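You operate a simulated robot arm through the tools that you are given. There is no shell and no other tool. Be economical: measure what you need, move in short steps, check, and stop when the job is done.

Carry out the task below with a simulated robot arm. There is one attempt and no reset: what you move stays moved.

Task
Press the yellow pack over the pressing ham and set it under the iron weight.
Fine: the pack stays on the ham; iron on its rest, dial at off, weight on the ironing pad. Set down upright: iron.

The check looks at the end state, three seconds after you hand in, the way a careful person would. Anything else that was tipped, shoved, dropped, spilled or broken makes it a failure.

Robot
A 6-joint arm with a two-finger parallel gripper, fixed in place. Base frame: the origin is at the foot of the arm, x ahead of it, y to its left, z up; the work surface is at about z = 790. Lengths are in mm, angles in rad, forces in N, time in s.
With the tool pointing down near the work surface it reaches from about 200 to 840 mm from the base axis. Its first joint turns from -2.897 to 2.897 rad. Payload 3.91 kg.
Tool frame: the origin (TCP) lies between the finger pads and is the grasp point; the fingertips stand 30 mm ahead of it; z points along the fingers, y is the line along which they close. The gripper opens to 110 mm. The fingers are 20 mm wide and 10 mm thick; the gripper's body (48 by 112 mm) begins 55 mm behind the TCP.
Orientation is told as [roll, pitch, yaw] about the base's x, y, z axes, in that order, counted from this pose: with the fingers straight down and closing along the base's y, the tool's x points along the base's -x, its y along +y and its z along -z.

Tools
- The arm moves only by the tool jog_arm. Its argument "deltas" is a list of rows, each an object of numbers (a shift or turn left out is 0, a gripper value left out holds the last): "x", "y", "z": the shift along the tool's x, y, z in cm; "ax", "ay", "az": the turn, a rotation vector about the tool's x, y, z in rad; "jaw": the finger opening in cm, from 0 to 11. In form: [{"x": .., "y": .., "z": .., "ax": .., "ay": .., "az": .., "jaw": ..}, ...]. A call has 1 to 10 rows; each row is the pose to reach, as a shift and turn from the pose commanded when the call began, along the tool's axes at that moment. Rows are played at 5 a second. More than 50 mm and 0.15 rad between two rows, or a gripper value outside its range, and nothing of the call is played. Where a pose cannot be reached the arm comes as near as it can. A force on the tool above 90 N (or 10 N above the force at the start of the call, whichever is more), or a blocked arm, ends the call early, and 0.2 s more pass. The fingers move at their own pace (about 108 mm/s each) and stop on an object; they squeeze with about 44 N. The grip force told is the motor's: it shows also when the fingers shut on nothing. Time passes only in rows, and 0.2 s behind the last, so rows that repeat a pose let the fingers close. The reply holds the time, the measured pose of the TCP, the force on the tool along the base axes, the opening and the grip force, in the units named above and with some noise, with the torque about the TCP (base axes, N m) and any sound that the robot's microphone picked up.
- Cameras (640 x 400 px; columns grow to the right, rows downward): "scene" is fixed at [393.1, 505.8, 1553.3]; the picture's right is [-0.72, 0.70, 0.00], its down [0.67, 0.69, -0.25] and it looks along [-0.18, -0.18, -0.97] (base axes); focal length 259 px, centre (320, 200). "wrist" rides on the gripper at [77, 7, -115] in the tool frame; the picture's right is [-0.09, 1.00, 0.00], its down [-0.80, -0.07, -0.59] and it looks along [-0.59, -0.05, 0.80] (tool axes); focal length 270 px, centre (320, 200). There is no depth. A picture from a camera that has moved, and an enlarged one, comes with that camera's place and axes in the base frame and with its lens. The place of the scene camera against the robot may be out by one fixed shift of up to 12 mm in any direction.
- get_image(camera): a new picture of that camera. The clock stands still meanwhile.
- raise_lower(by): slides the trunk up (or, below 0, down) by that many mm; the arm rides with it, the base frame stays. It gives what a move gives, with no picture.
- zoom(camera, box): a new picture of the part [left, top, right, bottom] of that camera's present view, enlarged. The clock stands still meanwhile.
- sign_off(): hands the job in; it is judged then, once.

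Work in short steps. Places have to be worked out from the pictures, the camera data and where the tool is seen: move nearer, look again, correct. Check each grasp and each placing, and mend what went wrong. You have 120 turns and 64 pictures in all, those below and enlarged ones among them. Open the gripper and draw the arm clear of the work before you hand the job in, unless the task says otherwise; then end with one line.

The tools are called after "Emit:" as a command line: name --argument value ..., lists and objects as JSON in quotes. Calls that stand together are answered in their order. jog_arm: Moves the arm, as the interface text tells. Its arguments: {"type":"object","properties":{"deltas":{"type":"array"}},"required":["deltas"]} The other tools are called the same way: raise_lower (by) slides the trunk up or down; get_image (camera) takes a picture; zoom (camera, box) takes an enlarged picture of a part of a camera's view; sign_off () hands the job in.

At the start:

```text
clock: 0.0
tool_pos: [294.3, 324.9, 1193.3]
tool_rot: [0.001, -0.001, -0.001]
force: [-0.5, 0.0, 0.1]
moment: [-0.04, 0.0, 0.02]
grip_width: 110.2
gripper_force: 0.1
trunk travel left (down, up): [-475.0, 65.0]
```

scene: 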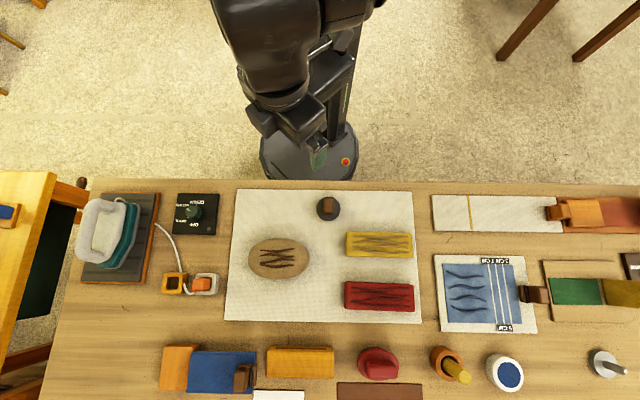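
wrist: 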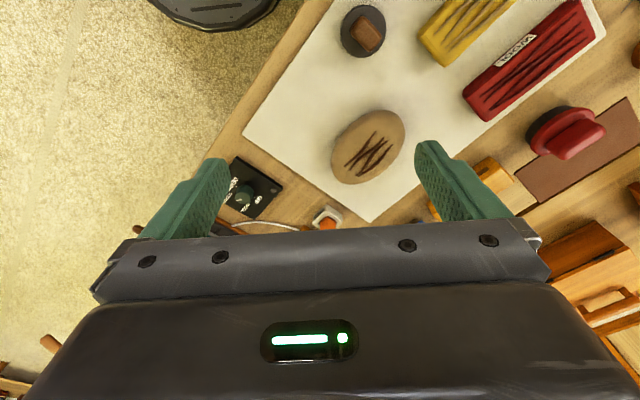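

The first pictures show a white pad with a brown ham, yellow and red packs, a black knob (probably the weight), an iron at left and a dial. I'll enlarge the regions to identify the things.

Emit:
zoom --camera "scene" --box '[60, 170, 240, 310]'

Emit:
zoom --camera "scene" --box '[220, 180, 440, 330]'

Emit:
zoom --camera "scene" --box '[420, 180, 640, 400]'

Emit:
zoom --camera "scene" --box '[140, 320, 440, 400]'

```text
2.86 times, centred on (150, 240) of scene
camera zoom: at [393.1, 505.8, 1553.3], right [-0.72, 0.7, 0.0], down [0.67, 0.69, -0.25], along [-0.18, -0.18, -0.97], focal length 739 px, centre (806, 86)
```

zoom: 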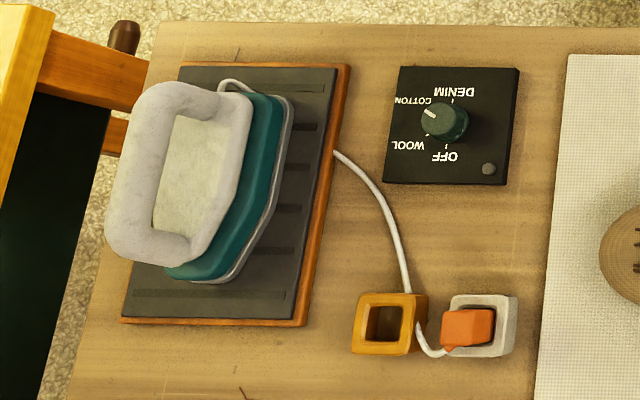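

```text
2.67 times, centred on (330, 255) of scene
camera zoom: at [393.1, 505.8, 1553.3], right [-0.72, 0.7, 0.0], down [0.67, 0.69, -0.25], along [-0.18, -0.18, -0.97], focal length 690 px, centre (293, 53)
```

zoom: 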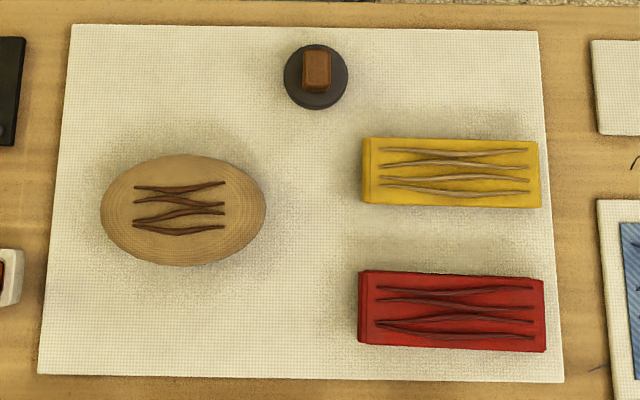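

```text
1.82 times, centred on (530, 290) of scene
camera zoom: at [393.1, 505.8, 1553.3], right [-0.72, 0.7, 0.0], down [0.67, 0.69, -0.25], along [-0.18, -0.18, -0.97], focal length 470 px, centre (-62, 36)
```

zoom: 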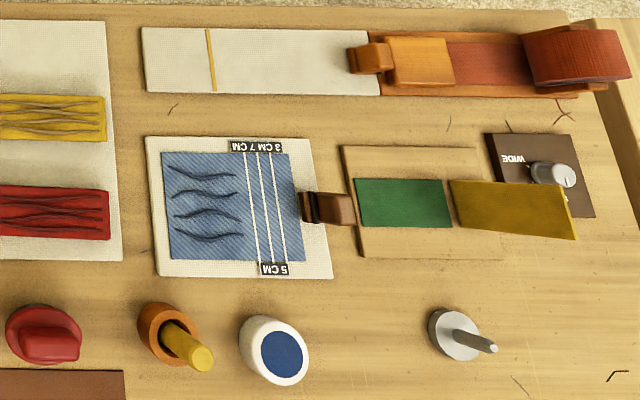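

```text
2.13 times, centred on (290, 360) of scene
camera zoom: at [393.1, 505.8, 1553.3], right [-0.72, 0.7, 0.0], down [0.67, 0.69, -0.25], along [-0.18, -0.18, -0.97], focal length 552 px, centre (384, -141)
```

zoom: 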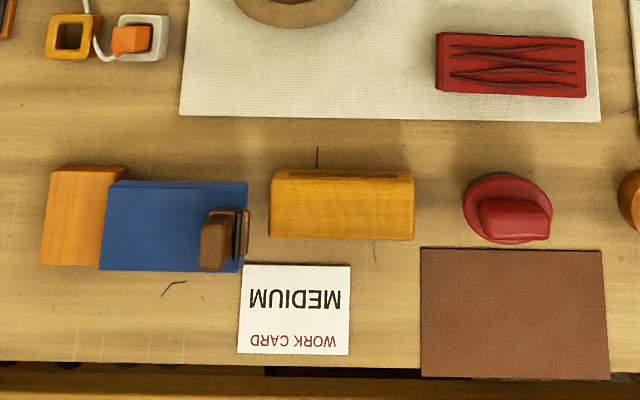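

The dial lists OFF / WOOL / COTTON / DENIM and the packs seem to carry fabric labels on their robot-facing sides. I'll move the wrist camera back and turn it to look at the yellow pack's robot side.

Emit:
jog_arm --deltas '[{"x": 3.7, "y": 1.6, "z": 1.8, "az": -0.13}, {"x": 7.5, "y": 3.2, "z": 3.6, "az": -0.26}, {"x": 11.2, "y": 4.8, "z": 5.4, "az": -0.39}, {"x": 14.9, "y": 6.4, "z": 7.2, "az": -0.52}, {"x": 18.7, "y": 8, "z": 9, "az": -0.65}, {"x": 22.4, "y": 9.5, "z": 10.8, "az": -0.785}]'

Emit:
get_image --camera "wrist"

```text
clock: 1.4
tool_pos: [69.2, 419.4, 1085.0]
tool_rot: [0.001, 0.001, 0.788]
force: [0.0, -0.1, -0.4]
moment: [-0.02, -0.03, -0.02]
grip_width: 110.0
gripper_force: 0.0
trunk travel left (down, up): [-475.0, 65.0]
```

```text
57 pictures are left
camera wrist: at [11.1, 367.7, 1198.9], right [-0.64, 0.77, 0.0], down [0.62, 0.52, 0.59], along [0.46, 0.38, -0.8], focal length 270 px, centre (320, 200)
```

wrist: 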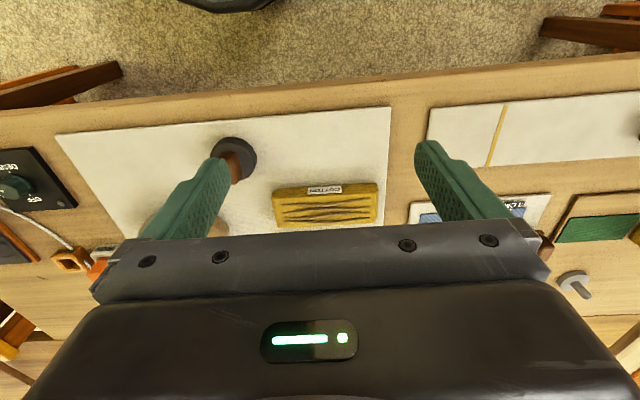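

The yellow pack's label is in view; enlarging it, and the dial in the scene view.

Emit:
zoom --camera "wrist" --box '[210, 130, 390, 240]'

Emit:
zoom --camera "scene" --box '[160, 185, 230, 300]'

```text
3.56 times, centred on (300, 185) of wrist
camera zoom: at [11.1, 367.7, 1198.9], right [-0.64, 0.77, 0.0], down [0.62, 0.52, 0.59], along [0.46, 0.38, -0.8], focal length 961 px, centre (391, 253)
```

zoom: 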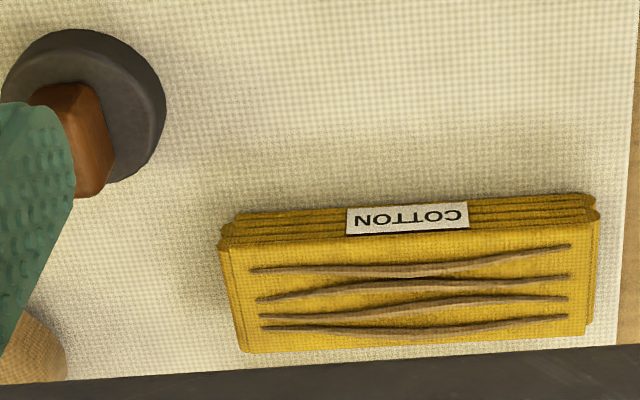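

```text
3.48 times, centred on (195, 242) of scene
camera zoom: at [393.1, 505.8, 1553.3], right [-0.72, 0.7, 0.0], down [0.67, 0.69, -0.25], along [-0.18, -0.18, -0.97], focal length 900 px, centre (755, 52)
```

zoom: 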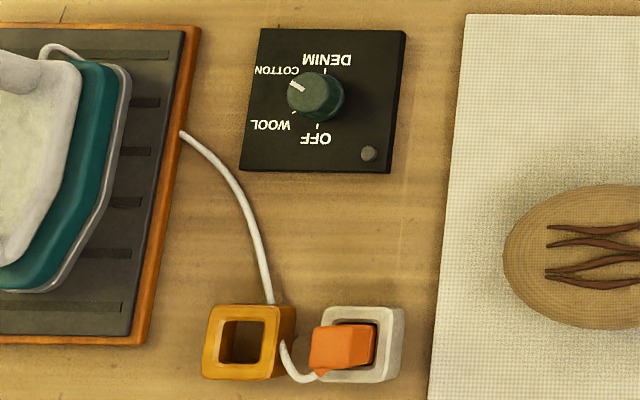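

The yellow pack is COTTON, and the dial seems to point at or near COTTON with the lamp dark; there's a plug/switch and an empty yellow socket. I'll move the wrist camera over to inspect that area closely.

Emit:
jog_arm --deltas '[{"x": -1.3, "y": -4.2, "z": 0.7, "az": 0.079}, {"x": -2.6, "y": -8.4, "z": 1.4, "az": 0.158}, {"x": -3.9, "y": -12.6, "z": 2.1, "az": 0.236}, {"x": -5.1, "y": -16.8, "z": 2.8, "az": 0.315}, {"x": -6.4, "y": -21, "z": 3.5, "az": 0.394}, {"x": -7.7, "y": -25.2, "z": 4.2, "az": 0.473}, {"x": -9, "y": -29.4, "z": 4.9, "az": 0.552}, {"x": -10.3, "y": -33.6, "z": 5.6, "az": 0.63}, {"x": -11.6, "y": -37.8, "z": 6.3, "az": 0.71}, {"x": -12.9, "y": -42, "z": 7, "az": 0.788}]'

Emit:
get_image --camera "wrist"

```text
clock: 3.6
tool_pos: [462.0, 212.6, 1012.8]
tool_rot: [0.001, -0.001, -0.003]
force: [-0.3, 0.3, 0.5]
moment: [0.01, 0.03, 0.0]
grip_width: 110.0
gripper_force: 0.0
trunk travel left (down, up): [-475.0, 65.0]
```

```text
54 pictures are left
camera wrist: at [386.2, 219.0, 1127.3], right [0.09, 1.0, 0.0], down [0.8, -0.07, 0.59], along [0.59, -0.06, -0.8], focal length 270 px, centre (320, 200)
```

wrist: 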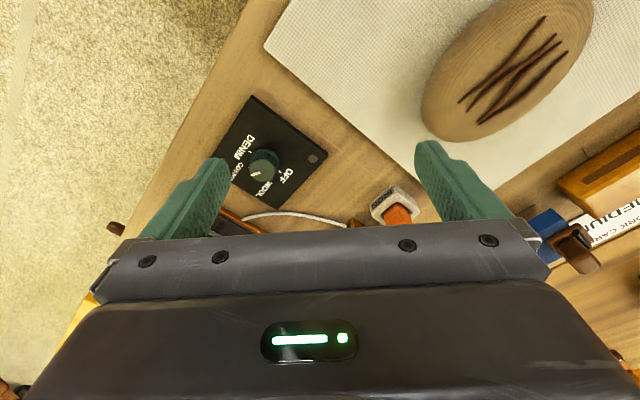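

Gripper hides the lower part of the view. I'll enlarge the dial region now, then move forward for the sockets.

Emit:
zoom --camera "wrist" --box '[200, 80, 440, 240]'

Emit:
jog_arm --deltas '[{"x": -4, "y": 1}, {"x": -8, "y": 2}, {"x": -12, "y": 3}, {"x": -16, "y": 4}]'

Emit:
get_image --camera "wrist"

```text
2.50 times, centred on (320, 160) of wrist
camera zoom: at [386.2, 219.0, 1127.3], right [0.09, 1.0, 0.0], down [0.8, -0.07, 0.59], along [0.59, -0.06, -0.8], focal length 676 px, centre (320, 300)
```

zoom: 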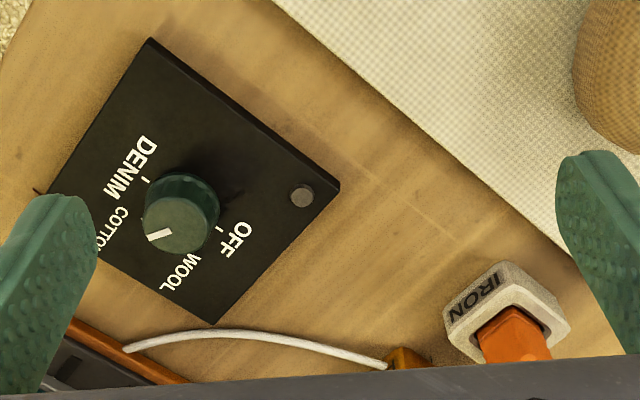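

```text
clock: 4.6
tool_pos: [618.6, 251.3, 1013.4]
tool_rot: [0.0, 0.002, -0.003]
force: [-0.1, -0.5, 0.8]
moment: [0.0, 0.0, 0.01]
grip_width: 109.9
gripper_force: 0.0
trunk travel left (down, up): [-475.0, 65.0]
```

```text
52 pictures are left
camera wrist: at [543.0, 258.7, 1129.0], right [0.09, 1.0, 0.0], down [0.8, -0.07, 0.59], along [0.59, -0.05, -0.8], focal length 270 px, centre (320, 200)
```

wrist: 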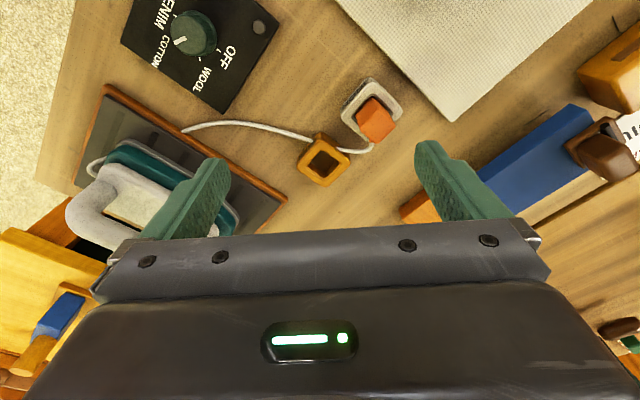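

Emit:
zoom --camera "wrist" --box '[260, 60, 440, 200]'

Emit:
zoom --camera "wrist" --box '[110, 0, 290, 115]'

```text
2.86 times, centred on (350, 130) of wrist
camera zoom: at [543.0, 258.7, 1129.0], right [0.09, 1.0, 0.0], down [0.8, -0.07, 0.59], along [0.59, -0.05, -0.8], focal length 772 px, centre (234, 400)
```

zoom: 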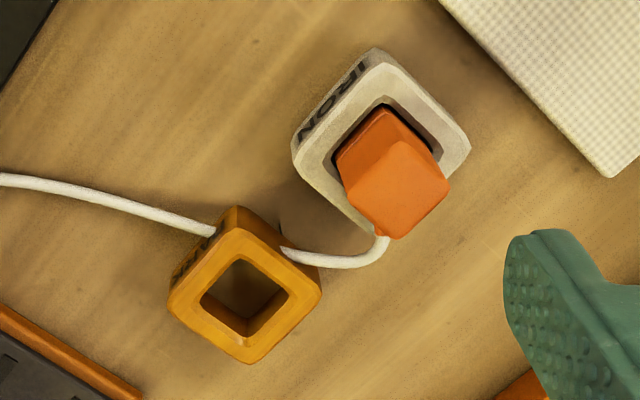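

```text
3.48 times, centred on (200, 58) of wrist
camera zoom: at [543.0, 258.7, 1129.0], right [0.09, 1.0, 0.0], down [0.8, -0.07, 0.59], along [0.59, -0.05, -0.8], focal length 940 px, centre (737, 696)
```

zoom: 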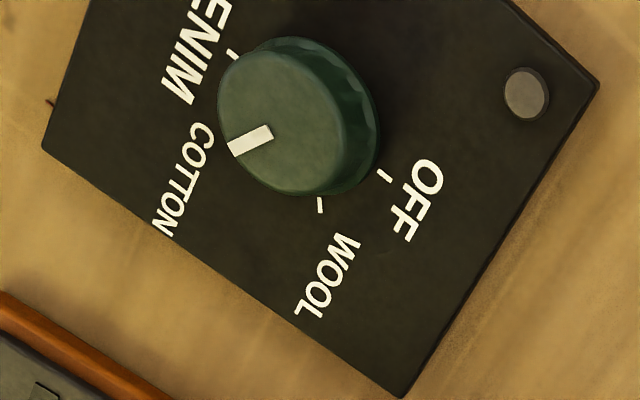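

Plug sits in a grey socket marked IRON and the pointer is at COTTON, but the lamp is dark. I want to read the yellow socket's side marking, so I'll back off a little.

Emit:
jog_arm --deltas '[{"x": 3, "y": -2, "z": 1}, {"x": 5, "y": -4, "z": 2}]'

Emit:
zoom --camera "wrist" --box '[260, 90, 440, 220]'

```text
clock: 5.2
tool_pos: [567.1, 214.0, 995.7]
tool_rot: [-0.002, -0.001, 0.0]
force: [0.0, 0.1, -0.4]
moment: [0.01, 0.01, 0.01]
grip_width: 110.1
gripper_force: 0.0
trunk travel left (down, up): [-475.0, 65.0]
```

```text
3.08 times, centred on (350, 155) of wrist
camera zoom: at [491.3, 220.3, 1110.5], right [0.09, 1.0, 0.0], down [0.8, -0.07, 0.59], along [0.59, -0.05, -0.8], focal length 832 px, centre (228, 338)
```

zoom: 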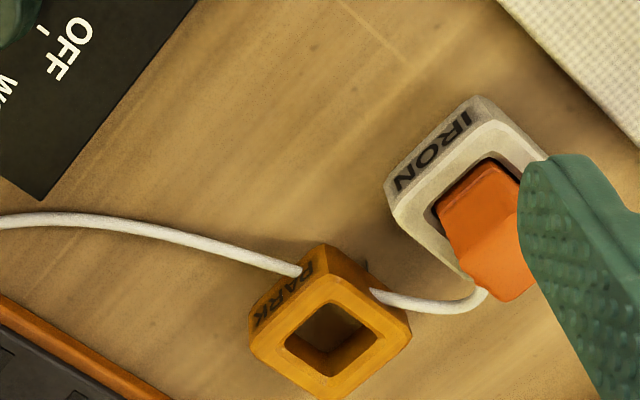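

Yellow is PARK, grey is IRON, so the iron is plugged in and set to cotton already. Now on to the pack: I move above it, turned so that the fingers close across its width.

Emit:
jog_arm --deltas '[{"x": 3.4, "y": 3.6, "az": 0.078}, {"x": 6.8, "y": 7.2, "az": 0.157}, {"x": 10.2, "y": 10.8, "az": 0.235}, {"x": 13.6, "y": 14.4, "az": 0.314}, {"x": 17, "y": 18, "az": 0.392}, {"x": 20.4, "y": 21.6, "az": 0.471}, {"x": 23.8, "y": 25.2, "az": 0.55}, {"x": 27.2, "y": 28.8, "az": 0.628}, {"x": 30.6, "y": 32.4, "az": 0.706}, {"x": 34, "y": 36, "az": 0.785}]'

Emit:
get_image --camera "wrist"

Emit:
get_image --camera "scene"

```text
clock: 7.4
tool_pos: [230.3, 573.4, 995.7]
tool_rot: [0.0, -0.002, -0.789]
force: [0.1, 0.1, -0.1]
moment: [-0.02, -0.03, 0.01]
grip_width: 110.2
gripper_force: 0.1
trunk travel left (down, up): [-475.0, 65.0]
```

```text
48 pictures are left
camera wrist: at [180.6, 632.6, 1109.9], right [0.77, 0.64, 0.0], down [0.51, -0.62, 0.6], along [0.38, -0.46, -0.8], focal length 270 px, centre (320, 200)
```

wrist: 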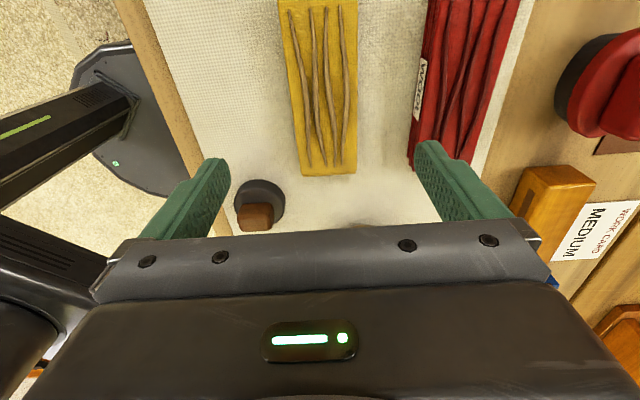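

```text
47 pictures are left
```

scene: 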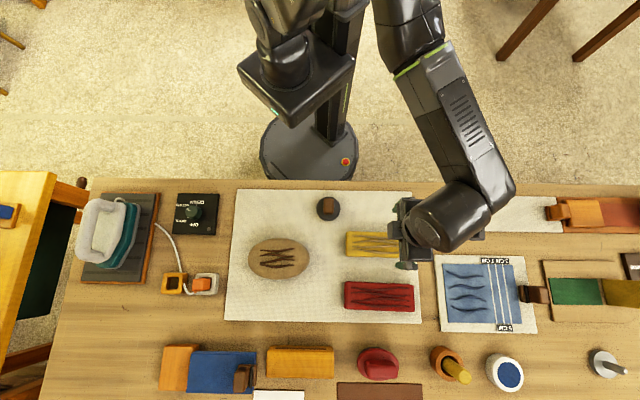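

From two wrist views I triangulate the pack top at z≈820, about 68 mm wide, centred near (238,568); ham top about (457,401,845). I descend over the pack most of the way and check.

Emit:
jog_arm --deltas '[{"x": -0.4, "y": 0.1, "z": 4.5}, {"x": -0.9, "y": 0.2, "z": 9}, {"x": -0.9, "y": 0.2, "z": 13}]'

Emit:
get_image --camera "wrist"

```text
clock: 8.2
tool_pos: [237.9, 569.2, 868.2]
tool_rot: [-0.001, 0.001, -0.789]
force: [-0.2, -0.4, 0.1]
moment: [0.01, 0.01, 0.01]
grip_width: 109.8
gripper_force: 0.1
trunk travel left (down, up): [-475.0, 65.0]
```

```text
46 pictures are left
camera wrist: at [189.3, 627.9, 981.1], right [0.77, 0.64, 0.0], down [0.51, -0.62, 0.59], along [0.38, -0.46, -0.8], focal length 270 px, centre (320, 200)
```

wrist: 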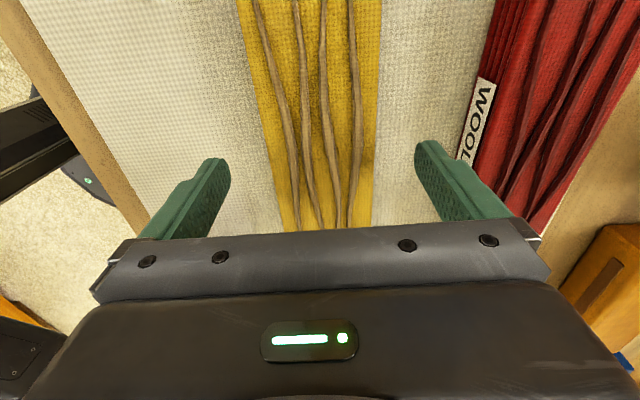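

The pack is centred between the fingers. I go down to z≈835 and close.

Emit:
jog_arm --deltas '[{"z": 3.3}, {"z": 3.3, "jaw": 6}, {"z": 3.3, "jaw": 3}, {"z": 3.3, "jaw": 3}]'

```text
clock: 9.2
tool_pos: [237.5, 569.9, 835.0]
tool_rot: [-0.001, 0.002, -0.79]
force: [-0.1, -0.4, 0.3]
moment: [-0.1, -0.02, -0.05]
grip_width: 69.3
gripper_force: 43.3
trunk travel left (down, up): [-475.0, 65.0]
```

Gripped at 69 mm. I lift it clear and look.

Emit:
jog_arm --deltas '[{"z": -2}, {"z": -6}, {"z": -10}, {"z": -14}]'

Emit:
get_image --camera "wrist"

```text
clock: 10.2
tool_pos: [237.8, 569.2, 971.9]
tool_rot: [0.001, 0.001, -0.786]
force: [-0.3, -0.2, -1.8]
moment: [0.0, 0.0, 0.0]
grip_width: 69.5
gripper_force: 44.0
trunk travel left (down, up): [-475.0, 65.0]
```

```text
45 pictures are left
camera wrist: at [189.1, 627.3, 1085.9], right [0.77, 0.64, 0.0], down [0.51, -0.62, 0.59], along [0.38, -0.46, -0.8], focal length 270 px, centre (320, 200)
```

wrist: 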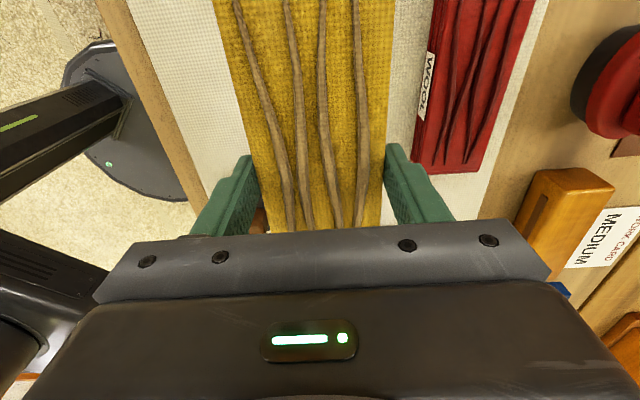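

The pack hangs level and balanced. Now I carry it above the ham at about (459,402), staying high.

Emit:
jog_arm --deltas '[{"x": -4.6, "y": 0.6}, {"x": -9.1, "y": 1.3}, {"x": -13.7, "y": 1.9}, {"x": -18.3, "y": 2.5}, {"x": -22.8, "y": 3.2}, {"x": -27.4, "y": 3.8}]'

Emit:
get_image --camera "scene"

Emit:
get_image --camera "wrist"

```text
clock: 11.6
tool_pos: [456.7, 398.8, 973.1]
tool_rot: [0.002, 0.0, -0.787]
force: [-0.4, -0.3, -2.0]
moment: [0.03, -0.02, 0.0]
grip_width: 69.3
gripper_force: 44.1
trunk travel left (down, up): [-475.0, 65.0]
```

```text
44 pictures are left
```

scene: 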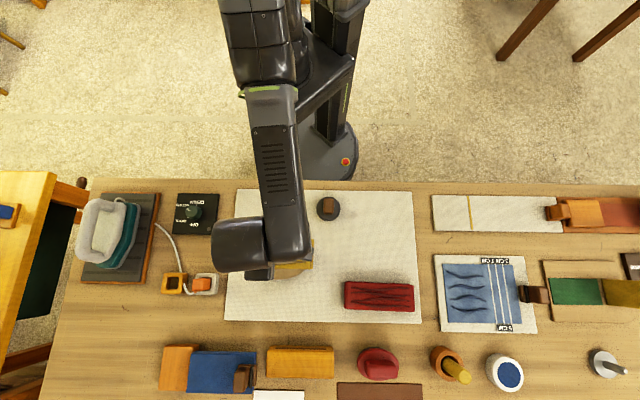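

```text
43 pictures are left
camera wrist: at [408.6, 457.5, 1087.4], right [0.77, 0.64, 0.0], down [0.52, -0.62, 0.59], along [0.38, -0.46, -0.8], focal length 270 px, centre (320, 200)
```

wrist: 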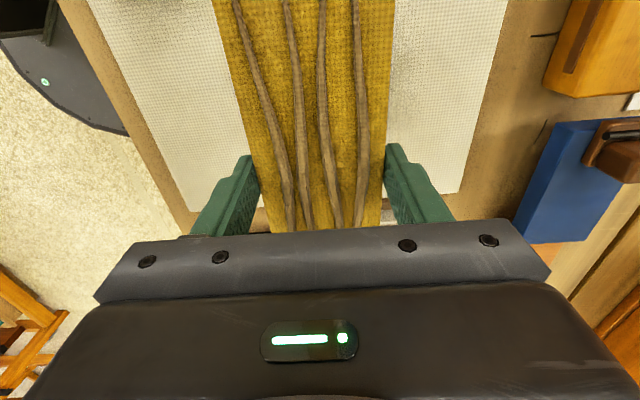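

Held above the ham. I lower to just over the estimated contact height, then feel downward in small steps.

Emit:
jog_arm --deltas '[{"y": 0.2, "z": 3}, {"y": 0.2, "z": 6}, {"y": 0.2, "z": 7.2}]'

Emit:
zoom --camera "scene" --box '[210, 200, 350, 300]'

```text
clock: 12.4
tool_pos: [459.1, 403.2, 899.5]
tool_rot: [0.001, 0.001, -0.789]
force: [-0.2, 0.1, -1.7]
moment: [-0.01, 0.02, -0.01]
grip_width: 69.3
gripper_force: 43.9
trunk travel left (down, up): [-475.0, 65.0]
```

```text
4.00 times, centred on (280, 250) of scene
camera zoom: at [393.1, 505.8, 1553.3], right [-0.72, 0.7, 0.0], down [0.67, 0.69, -0.25], along [-0.18, -0.18, -0.97], focal length 1035 px, centre (480, 0)
```

zoom: 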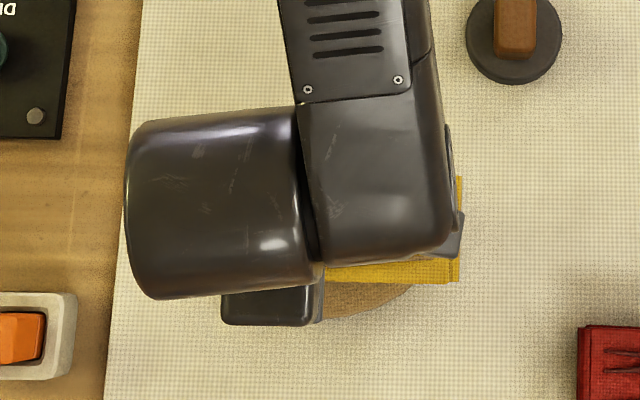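

Projection of the pack end matches the picture, so the pack is centred over the ham. Lowering in small steps to feel contact.

Emit:
jog_arm --deltas '[{"z": 0.4}, {"z": 0.8}]'

Emit:
jog_arm --deltas '[{"z": 0.3}]'

Emit:
jog_arm --deltas '[{"z": 0.3}]'

```text
clock: 13.0
tool_pos: [458.7, 404.1, 892.1]
tool_rot: [0.0, -0.001, -0.788]
force: [0.0, -0.6, -0.8]
moment: [0.02, 0.0, -0.03]
grip_width: 69.4
gripper_force: 44.3
trunk travel left (down, up): [-475.0, 65.0]
```

```text
clock: 13.4
tool_pos: [458.5, 403.6, 888.7]
tool_rot: [-0.001, 0.001, -0.788]
force: [-0.5, 0.3, -1.2]
moment: [0.0, -0.03, -0.01]
grip_width: 69.4
gripper_force: 44.2
trunk travel left (down, up): [-475.0, 65.0]
```

```text
clock: 13.8
tool_pos: [458.0, 403.3, 886.2]
tool_rot: [-0.001, -0.001, -0.789]
force: [0.2, 0.2, -1.9]
moment: [0.0, 0.03, 0.0]
grip_width: 69.1
gripper_force: 43.1
trunk travel left (down, up): [-475.0, 65.0]
```

No contact yet; continuing down in 3 mm steps.

Emit:
jog_arm --deltas '[{"z": 0.3}]'

Emit:
jog_arm --deltas '[{"z": 0.3}]'

Emit:
jog_arm --deltas '[{"z": 0.3}]'

```text
clock: 14.2
tool_pos: [458.9, 403.7, 884.9]
tool_rot: [0.001, 0.001, -0.787]
force: [0.9, -1.3, 12.3]
moment: [-0.38, 0.33, 0.01]
grip_width: 69.3
gripper_force: 44.4
trunk travel left (down, up): [-475.0, 65.0]
```

```text
clock: 14.6
tool_pos: [457.2, 403.8, 884.8]
tool_rot: [0.006, 0.001, -0.787]
force: [0.0, -0.6, 37.1]
moment: [-0.75, 0.77, -0.07]
grip_width: 69.2
gripper_force: 44.2
trunk travel left (down, up): [-475.0, 65.0]
```

```text
clock: 15.0
tool_pos: [458.8, 402.7, 884.9]
tool_rot: [0.012, 0.001, -0.787]
force: [0.9, 2.0, 61.2]
moment: [-0.3, 0.31, -0.11]
grip_width: 69.5
gripper_force: 44.2
trunk travel left (down, up): [-475.0, 65.0]
```

Contact at TCP z≈885, and the load centred as the pack flattened onto the ham. I relieve the press and release gently.

Emit:
jog_arm --deltas '[{"z": -0.3}, {"z": -0.6}, {"z": -0.6}]'

Emit:
jog_arm --deltas '[{"jaw": 7.5}, {"jaw": 8.5}, {"jaw": 9.5}]'

Emit:
jog_arm --deltas '[{"z": -3}, {"z": -7}, {"z": -11.5}, {"z": -15, "x": 4}]'

Emit:
get_image --camera "wrist"

```text
clock: 15.8
tool_pos: [458.2, 403.7, 883.8]
tool_rot: [0.004, 0.001, -0.787]
force: [5.3, 6.9, 26.6]
moment: [0.85, -1.12, -0.04]
grip_width: 69.1
gripper_force: 43.9
trunk travel left (down, up): [-475.0, 65.0]
```

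```text
clock: 16.6
tool_pos: [458.7, 404.0, 882.5]
tool_rot: [-0.001, -0.001, -0.788]
force: [0.0, -0.8, -0.1]
moment: [0.01, 0.0, 0.02]
grip_width: 95.0
gripper_force: 0.2
trunk travel left (down, up): [-475.0, 65.0]
```

```text
refused: row 4 steps farther than a row can; nothing moved
```

```text
41 pictures are left
camera wrist: at [409.9, 461.5, 997.0], right [0.77, 0.64, 0.0], down [0.52, -0.62, 0.59], along [0.38, -0.46, -0.8], focal length 270 px, centre (320, 200)
```

wrist: 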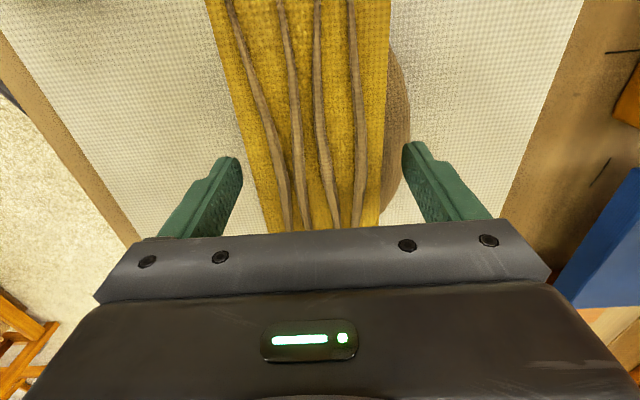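

The pack rests, but more ham shows on the far side than the near. I retract upward and look from above.

Emit:
jog_arm --deltas '[{"z": -4}, {"z": -8}, {"z": -12}, {"z": -14, "x": 4}, {"z": -14, "x": 8}, {"z": -14, "x": 12}]'

Emit:
get_image --camera "wrist"

Emit:
zoom --camera "scene" --box '[200, 180, 360, 280]'

```text
clock: 18.0
tool_pos: [373.2, 486.0, 1023.3]
tool_rot: [0.0, 0.002, -0.79]
force: [1.0, -0.5, 0.0]
moment: [0.02, -0.04, -0.02]
grip_width: 94.9
gripper_force: 0.2
trunk travel left (down, up): [-475.0, 65.0]
```

```text
40 pictures are left
camera wrist: at [325.9, 544.7, 1137.7], right [0.77, 0.64, 0.0], down [0.51, -0.62, 0.59], along [0.38, -0.46, -0.8], focal length 270 px, centre (320, 200)
```

wrist: 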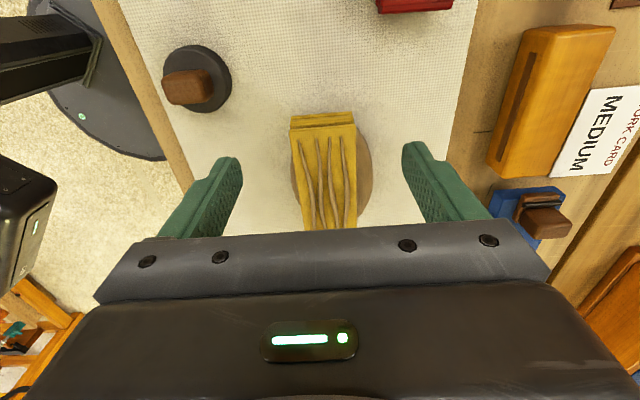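

```text
4.00 times, centred on (280, 230) of scene
camera zoom: at [393.1, 505.8, 1553.3], right [-0.72, 0.7, 0.0], down [0.67, 0.69, -0.25], along [-0.18, -0.18, -0.97], focal length 1035 px, centre (480, 80)
```

zoom: 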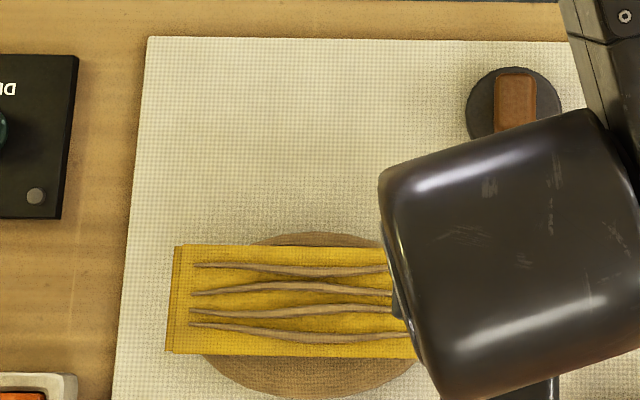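

The pack lies level but about 8 mm toward the robot from the ham's centreline. I'll regrasp, lift slightly, shift 8 mm and set it again.

Emit:
jog_arm --deltas '[{"x": -4}, {"x": -8}, {"x": -12}, {"x": -12, "z": 4}, {"x": -12, "z": 8}, {"x": -12, "z": 12}, {"x": -12, "z": 14}, {"x": -12, "z": 14, "jaw": 3}, {"x": -12, "z": 14, "jaw": 3}]'

Emit:
jog_arm --deltas '[{"z": -0.7}, {"z": -1.4}, {"z": -1.4, "y": 0.8}, {"z": -0.7, "y": 0.8}, {"z": -0.2, "y": 0.8}]'

Emit:
jog_arm --deltas '[{"z": 0.3}]'

```text
clock: 20.0
tool_pos: [458.3, 404.4, 883.1]
tool_rot: [-0.002, 0.001, -0.789]
force: [0.2, 0.2, -0.3]
moment: [0.01, 0.01, 0.0]
grip_width: 69.2
gripper_force: 43.6
trunk travel left (down, up): [-475.0, 65.0]
```

```text
clock: 21.2
tool_pos: [464.7, 408.4, 884.5]
tool_rot: [0.0, 0.001, -0.788]
force: [-0.3, 0.5, -1.4]
moment: [0.03, -0.02, 0.01]
grip_width: 69.2
gripper_force: 44.3
trunk travel left (down, up): [-475.0, 65.0]
```

```text
clock: 21.6
tool_pos: [465.3, 409.1, 883.4]
tool_rot: [0.002, 0.0, -0.787]
force: [-1.0, 0.3, 8.3]
moment: [-0.22, 0.3, -0.09]
grip_width: 68.9
gripper_force: 43.8
trunk travel left (down, up): [-475.0, 65.0]
```

Contact again; release and rise, sliding back for a look.

Emit:
jog_arm --deltas '[{"jaw": 7.5}, {"jaw": 8.5}, {"jaw": 9.5}, {"z": -4}, {"z": -8}, {"z": -12}, {"z": -14, "x": 4}, {"z": -14, "x": 8}, {"z": -14, "x": 12}]'

Emit:
get_image --camera "wrist"

Emit:
zoom --camera "scene" --box '[160, 190, 320, 290]'

```text
clock: 23.6
tool_pos: [379.8, 492.1, 1023.3]
tool_rot: [-0.001, 0.001, -0.789]
force: [-0.5, 0.1, -1.0]
moment: [0.03, -0.01, 0.01]
grip_width: 95.1
gripper_force: 0.0
trunk travel left (down, up): [-475.0, 65.0]
```

```text
38 pictures are left
camera wrist: at [331.0, 551.1, 1137.4], right [0.77, 0.64, 0.0], down [0.51, -0.62, 0.59], along [0.38, -0.46, -0.8], focal length 270 px, centre (320, 200)
```

wrist: 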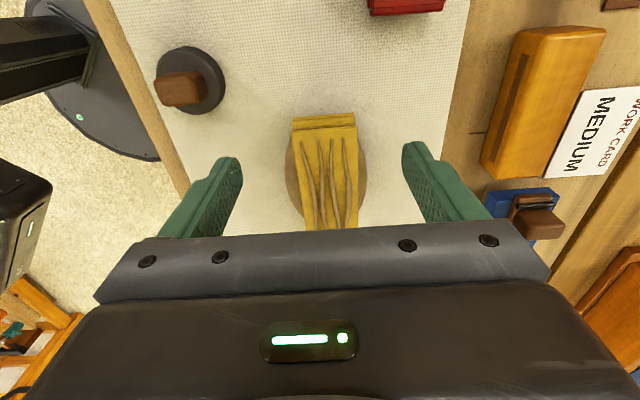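

```text
4.00 times, centred on (240, 240) of scene
camera zoom: at [393.1, 505.8, 1553.3], right [-0.72, 0.7, 0.0], down [0.67, 0.69, -0.25], along [-0.18, -0.18, -0.97], focal length 1035 px, centre (640, 40)
```

zoom: 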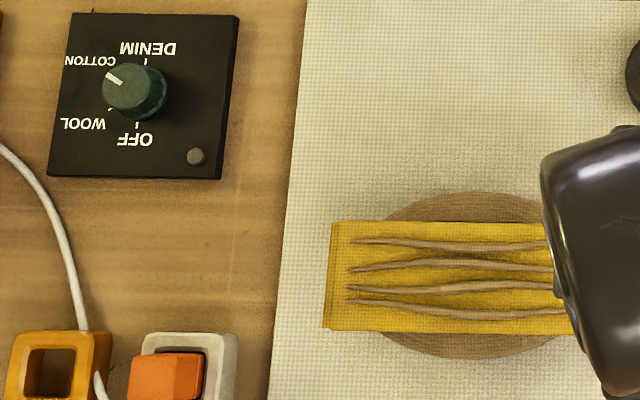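

The pack is now centred on the ham. Next the iron: I move the camera over to the iron's rest to see how it stands and how to grip it.

Emit:
jog_arm --deltas '[{"x": -4.75, "y": -0.8, "z": -0.5, "az": -0.066}, {"x": -9.5, "y": -1.6, "z": -1, "az": -0.132}, {"x": -14.25, "y": -2.3, "z": -1.5, "az": -0.198}, {"x": -19, "y": -3.1, "z": -2, "az": -0.264}, {"x": -23.75, "y": -3.9, "z": -2.6, "az": -0.33}, {"x": -28.5, "y": -4.7, "z": -3.1, "az": -0.396}, {"x": -33.25, "y": -5.4, "z": -3.7, "az": -0.462}, {"x": -38, "y": -6.2, "z": -4.2, "az": -0.528}, {"x": -42.75, "y": -7, "z": -4.7, "az": -0.594}, {"x": -47.5, "y": -7.8, "z": -5.2, "az": -0.66}]'

Emit:
jog_arm --deltas '[{"x": -4.2, "y": -2, "z": -0.3, "az": -0.065}, {"x": -6.2, "y": -7, "z": -0.6, "az": -0.13}]'

Emit:
get_image --camera "wrist"

```text
clock: 25.8
tool_pos: [659.7, 101.2, 1072.5]
tool_rot: [0.0, -0.001, -0.127]
force: [0.1, -0.1, -0.6]
moment: [0.03, -0.02, -0.02]
grip_width: 95.0
gripper_force: 0.2
trunk travel left (down, up): [-475.0, 65.0]
```

```text
refused: row 2 steps farther than a row can; nothing moved
```

```text
36 pictures are left
camera wrist: at [585.0, 116.9, 1186.5], right [0.21, 0.98, 0.0], down [0.79, -0.17, 0.59], along [0.58, -0.13, -0.8], focal length 270 px, centre (320, 200)
```

wrist: 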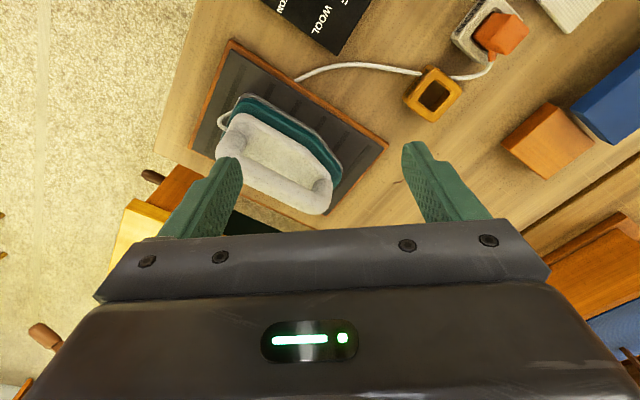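

Emit:
jog_arm --deltas '[{"x": -1.5, "y": -3.5, "z": 0, "az": -0.06}, {"x": -3, "y": -7, "z": 0, "az": -0.13}]'

Emit:
zoom --camera "wrist" --box '[180, 0, 500, 235]'

```text
clock: 26.4
tool_pos: [679.9, 27.8, 1074.7]
tool_rot: [-0.001, 0.001, 0.003]
force: [0.3, 0.7, -0.2]
moment: [-0.01, -0.03, 0.02]
grip_width: 94.9
gripper_force: 0.0
trunk travel left (down, up): [-475.0, 65.0]
```

```text
1.70 times, centred on (340, 118) of wrist
camera zoom: at [603.8, 33.0, 1189.0], right [0.08, 1.0, 0.0], down [0.8, -0.07, 0.59], along [0.59, -0.05, -0.8], focal length 460 px, centre (286, 340)
```

zoom: 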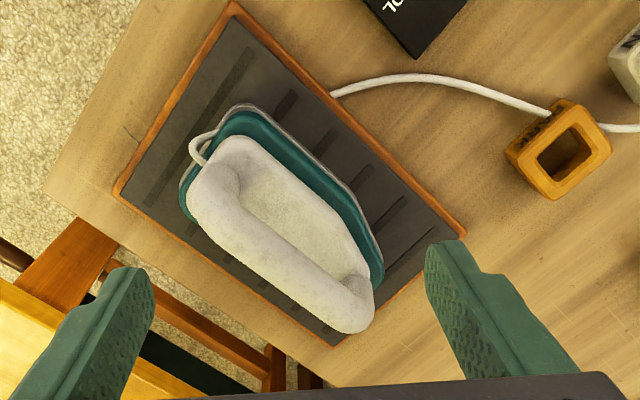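

The iron lies flat on its rest, nose pointing away (+x,+y), handle bar along about 37°. I align the tool across the bar above it at roughly (753,23).

Emit:
jog_arm --deltas '[{"x": -1.5, "y": -0.1, "az": -0.13, "jaw": 11}, {"x": -3, "y": -0.2, "z": 1, "az": -0.26}, {"x": -4.5, "y": -0.3, "z": 2, "az": -0.39}, {"x": -6, "y": -0.4, "z": 3, "az": -0.52}, {"x": -7.3, "y": -0.5, "z": 3.5, "az": -0.64}]'

Emit:
get_image --camera "wrist"

```text
clock: 27.6
tool_pos: [754.5, 24.4, 1038.6]
tool_rot: [0.001, 0.0, 0.643]
force: [0.3, -0.5, -0.2]
moment: [0.04, -0.02, 0.03]
grip_width: 109.9
gripper_force: 0.0
trunk travel left (down, up): [-475.0, 65.0]
```

```text
34 pictures are left
camera wrist: at [689.6, -17.7, 1153.1], right [-0.53, 0.85, 0.0], down [0.68, 0.42, 0.59], along [0.5, 0.31, -0.8], focal length 270 px, centre (320, 200)
```

wrist: 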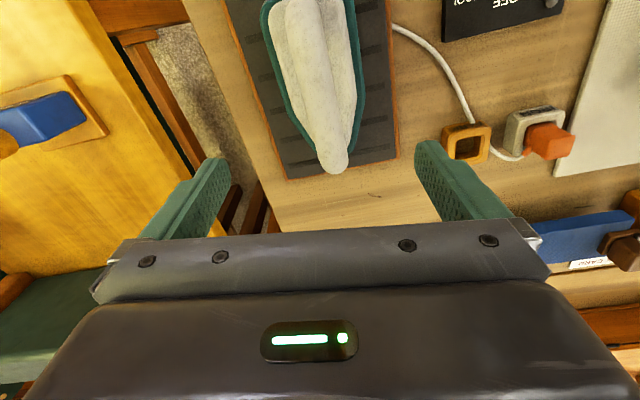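

The iron's front handle end is at about (798,65,~910); I need to see the whole handle, so I back off along the tool x and turn slightly to 0.76.

Emit:
jog_arm --deltas '[{"x": 4, "az": -0.06}, {"x": 8, "az": -0.12}, {"x": 11, "az": -0.12}]'

Emit:
get_image --camera "wrist"

```text
clock: 28.4
tool_pos: [663.0, -41.5, 1036.5]
tool_rot: [-0.001, 0.001, 0.763]
force: [0.2, 0.2, -0.1]
moment: [-0.01, 0.0, 0.0]
grip_width: 109.9
gripper_force: 0.1
trunk travel left (down, up): [-475.0, 65.0]
```

```text
33 pictures are left
camera wrist: at [604.0, -89.9, 1151.5], right [-0.62, 0.78, 0.0], down [0.63, 0.5, 0.59], along [0.46, 0.37, -0.8], focal length 270 px, centre (320, 200)
```

wrist: 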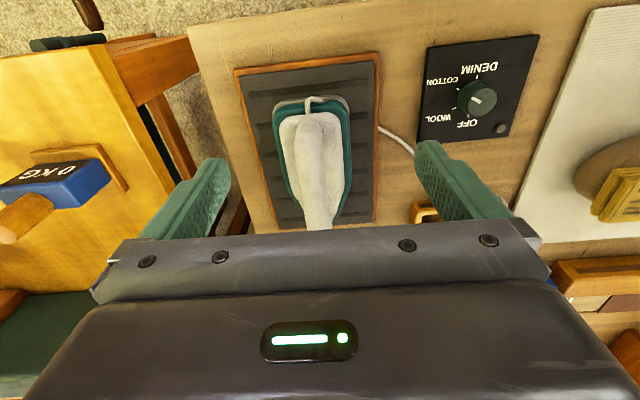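

Emit:
zoom --camera "wrist" --box '[410, 30, 560, 150]'

Emit:
zoom --camera "wrist" --box '[220, 50, 420, 240]'

```text
3.33 times, centred on (485, 90) of wrist
camera zoom: at [604.0, -89.9, 1151.5], right [-0.62, 0.78, 0.0], down [0.63, 0.5, 0.59], along [0.46, 0.37, -0.8], focal length 901 px, centre (-230, 567)
```

zoom: 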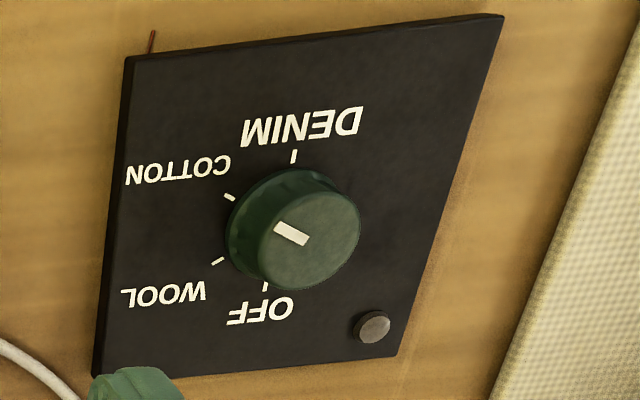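

```text
2.11 times, centred on (320, 145) of wrist
camera zoom: at [604.0, -89.9, 1151.5], right [-0.62, 0.78, 0.0], down [0.63, 0.5, 0.59], along [0.46, 0.37, -0.8], focal length 569 px, centre (320, 316)
```

zoom: 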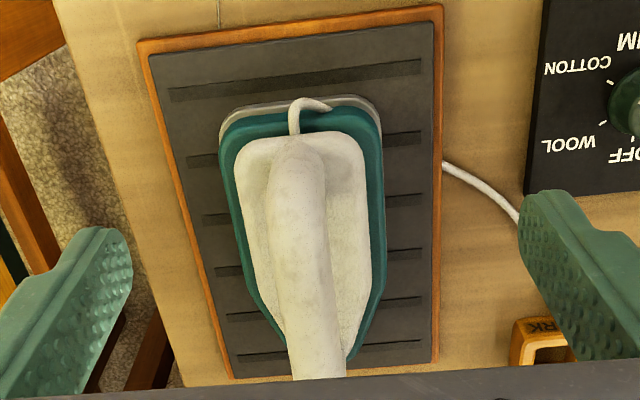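

Dial pointer is clearly at COTTON. The handle bar's line passes about (741,15) at 43.7°, top near z 910. I move over its middle at moderate height to verify.

Emit:
jog_arm --deltas '[{"x": -4.7, "y": -0.6}, {"x": -9.5, "y": -1.3}, {"x": -9.5, "y": -1.3, "z": 4}, {"x": -9.5, "y": -1.3, "z": 6.5}]'

Emit:
get_image --camera "wrist"

```text
clock: 29.4
tool_pos: [743.3, 13.9, 972.4]
tool_rot: [0.001, 0.0, 0.764]
force: [0.6, -0.2, 0.5]
moment: [0.0, 0.04, 0.0]
grip_width: 110.0
gripper_force: 0.1
trunk travel left (down, up): [-475.0, 65.0]
```

```text
30 pictures are left
camera wrist: at [683.4, -34.5, 1086.1], right [-0.62, 0.78, 0.0], down [0.63, 0.5, 0.59], along [0.46, 0.37, -0.8], focal length 270 px, centre (320, 200)
```

wrist: 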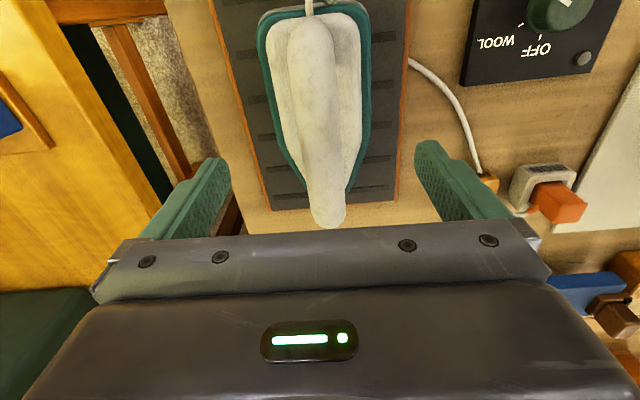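

The bar is centred between the fingers. I lower to TCP z≈900 with force watched.

Emit:
jog_arm --deltas '[{"z": 3}, {"z": 5.5}, {"z": 7.2}]'

Emit:
get_image --camera "wrist"

Emit:
zoom --camera "scene" --box '[60, 170, 220, 270]'

```text
clock: 30.2
tool_pos: [744.2, 15.1, 900.3]
tool_rot: [0.001, 0.0, 0.763]
force: [0.3, 1.0, -0.4]
moment: [0.0, 0.03, 0.01]
grip_width: 109.8
gripper_force: 0.1
trunk travel left (down, up): [-475.0, 65.0]
```

```text
29 pictures are left
camera wrist: at [684.3, -34.9, 1015.5], right [-0.62, 0.78, 0.0], down [0.63, 0.5, 0.59], along [0.46, 0.37, -0.8], focal length 270 px, centre (320, 200)
```

wrist: 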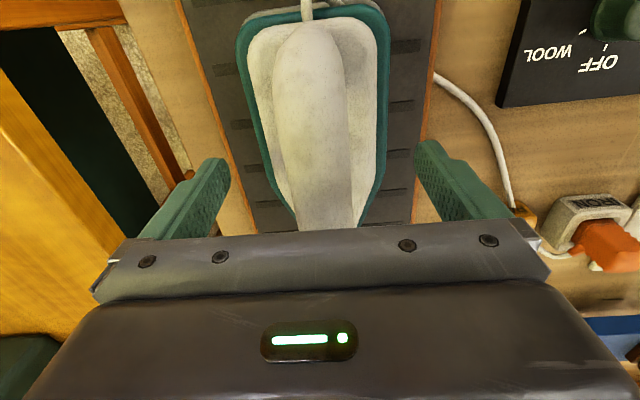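

```text
4.00 times, centred on (140, 220) of scene
camera zoom: at [393.1, 505.8, 1553.3], right [-0.72, 0.7, 0.0], down [0.67, 0.69, -0.25], along [-0.18, -0.18, -0.97], focal length 1035 px, centre (1040, 120)
```

zoom: 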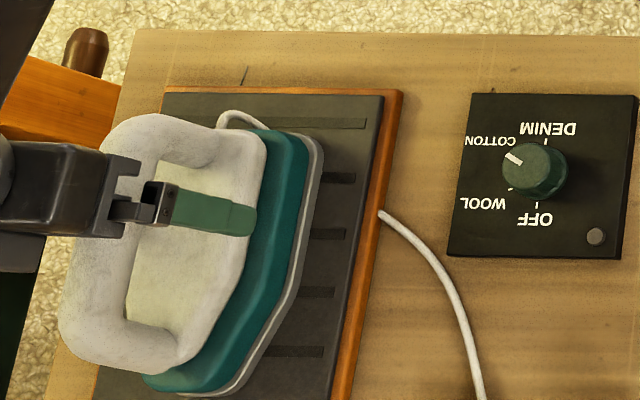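

Emit:
zoom --camera "wrist" --box '[200, 0, 440, 240]'

```text
1.67 times, centred on (320, 120) of wrist
camera zoom: at [684.3, -34.9, 1015.5], right [-0.62, 0.78, 0.0], down [0.63, 0.5, 0.59], along [0.46, 0.37, -0.8], focal length 450 px, centre (320, 333)
```

zoom: 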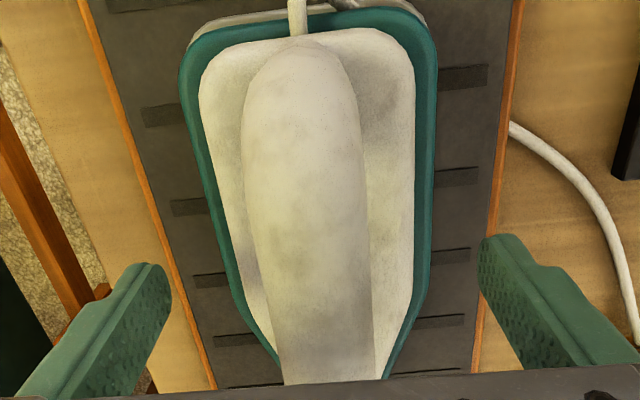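

The bar sits between the fingers, about 30–36 mm wide. I close on it and read the width.

Emit:
jog_arm --deltas '[{"jaw": 8}, {"jaw": 5}, {"jaw": 2}, {"jaw": 2}]'

Emit:
zoom --camera "scene" --box '[60, 170, 220, 270]'

```text
clock: 31.2
tool_pos: [743.1, 14.0, 901.8]
tool_rot: [0.0, 0.0, 0.763]
force: [-0.3, -0.4, 0.0]
moment: [-0.02, -0.3, 0.16]
grip_width: 29.8
gripper_force: 43.8
trunk travel left (down, up): [-475.0, 65.0]
```

```text
4.00 times, centred on (140, 220) of scene
camera zoom: at [393.1, 505.8, 1553.3], right [-0.72, 0.7, 0.0], down [0.67, 0.69, -0.25], along [-0.18, -0.18, -0.97], focal length 1035 px, centre (1040, 120)
```

zoom: 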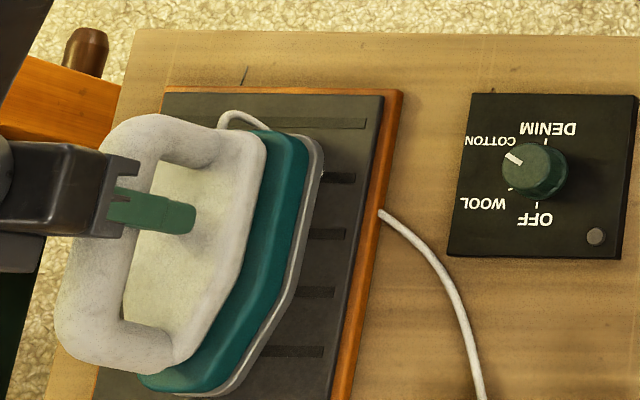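

Gripped on the 30 mm bar with fingers reaching through the gap. I lift a little and read the load.

Emit:
jog_arm --deltas '[{"z": -0.5}, {"z": -1.5}, {"z": -3}, {"z": -3}]'

Emit:
get_image --camera "scene"

```text
clock: 32.2
tool_pos: [744.1, 14.9, 931.3]
tool_rot: [0.0, 0.0, 0.762]
force: [-0.5, -0.6, -8.4]
moment: [-0.07, 0.05, -0.01]
grip_width: 29.8
gripper_force: 43.8
trunk travel left (down, up): [-475.0, 65.0]
```

```text
25 pictures are left
```

scene: 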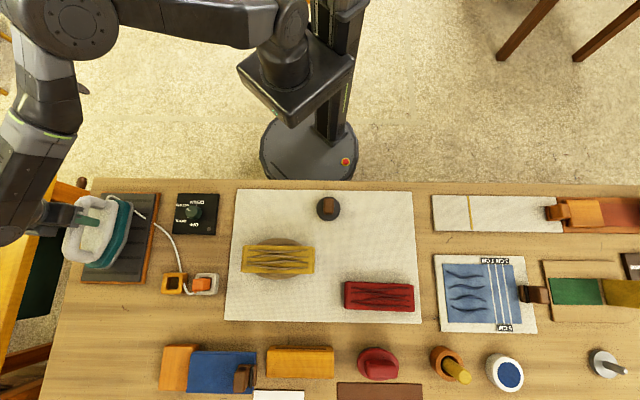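

Iron lifted, 8.4 N, balanced. I raise it and carry it toward the ham, turning its axis along the pack.

Emit:
jog_arm --deltas '[{"z": -4.5}, {"z": -9}, {"x": -0.65, "y": 4.4, "z": -9, "az": 0.14}, {"x": -1.3, "y": 8.8, "z": -9, "az": 0.28}, {"x": -1.95, "y": 13.2, "z": -9, "az": 0.42}, {"x": -2.6, "y": 17.6, "z": -9, "az": 0.56}, {"x": -3.25, "y": 22, "z": -9, "az": 0.7}, {"x": -3.9, "y": 26.4, "z": -9, "az": 0.84}]'

Emit:
get_image --camera "wrist"

```text
clock: 34.0
tool_pos: [589.4, 234.2, 1023.1]
tool_rot: [-0.001, -0.001, -0.08]
force: [-0.3, 0.9, -8.3]
moment: [-0.02, 0.07, -0.04]
grip_width: 29.8
gripper_force: 43.8
trunk travel left (down, up): [-475.0, 65.0]
```

```text
24 pictures are left
camera wrist: at [514.6, 246.2, 1138.5], right [0.17, 0.99, 0.0], down [0.79, -0.13, 0.59], along [0.59, -0.1, -0.8], focal length 270 px, centre (320, 200)
```

wrist: 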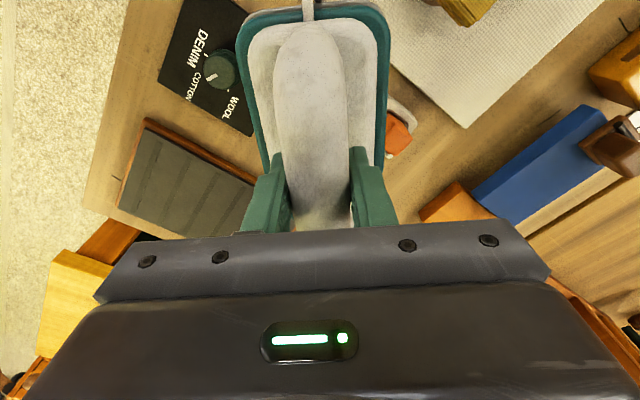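

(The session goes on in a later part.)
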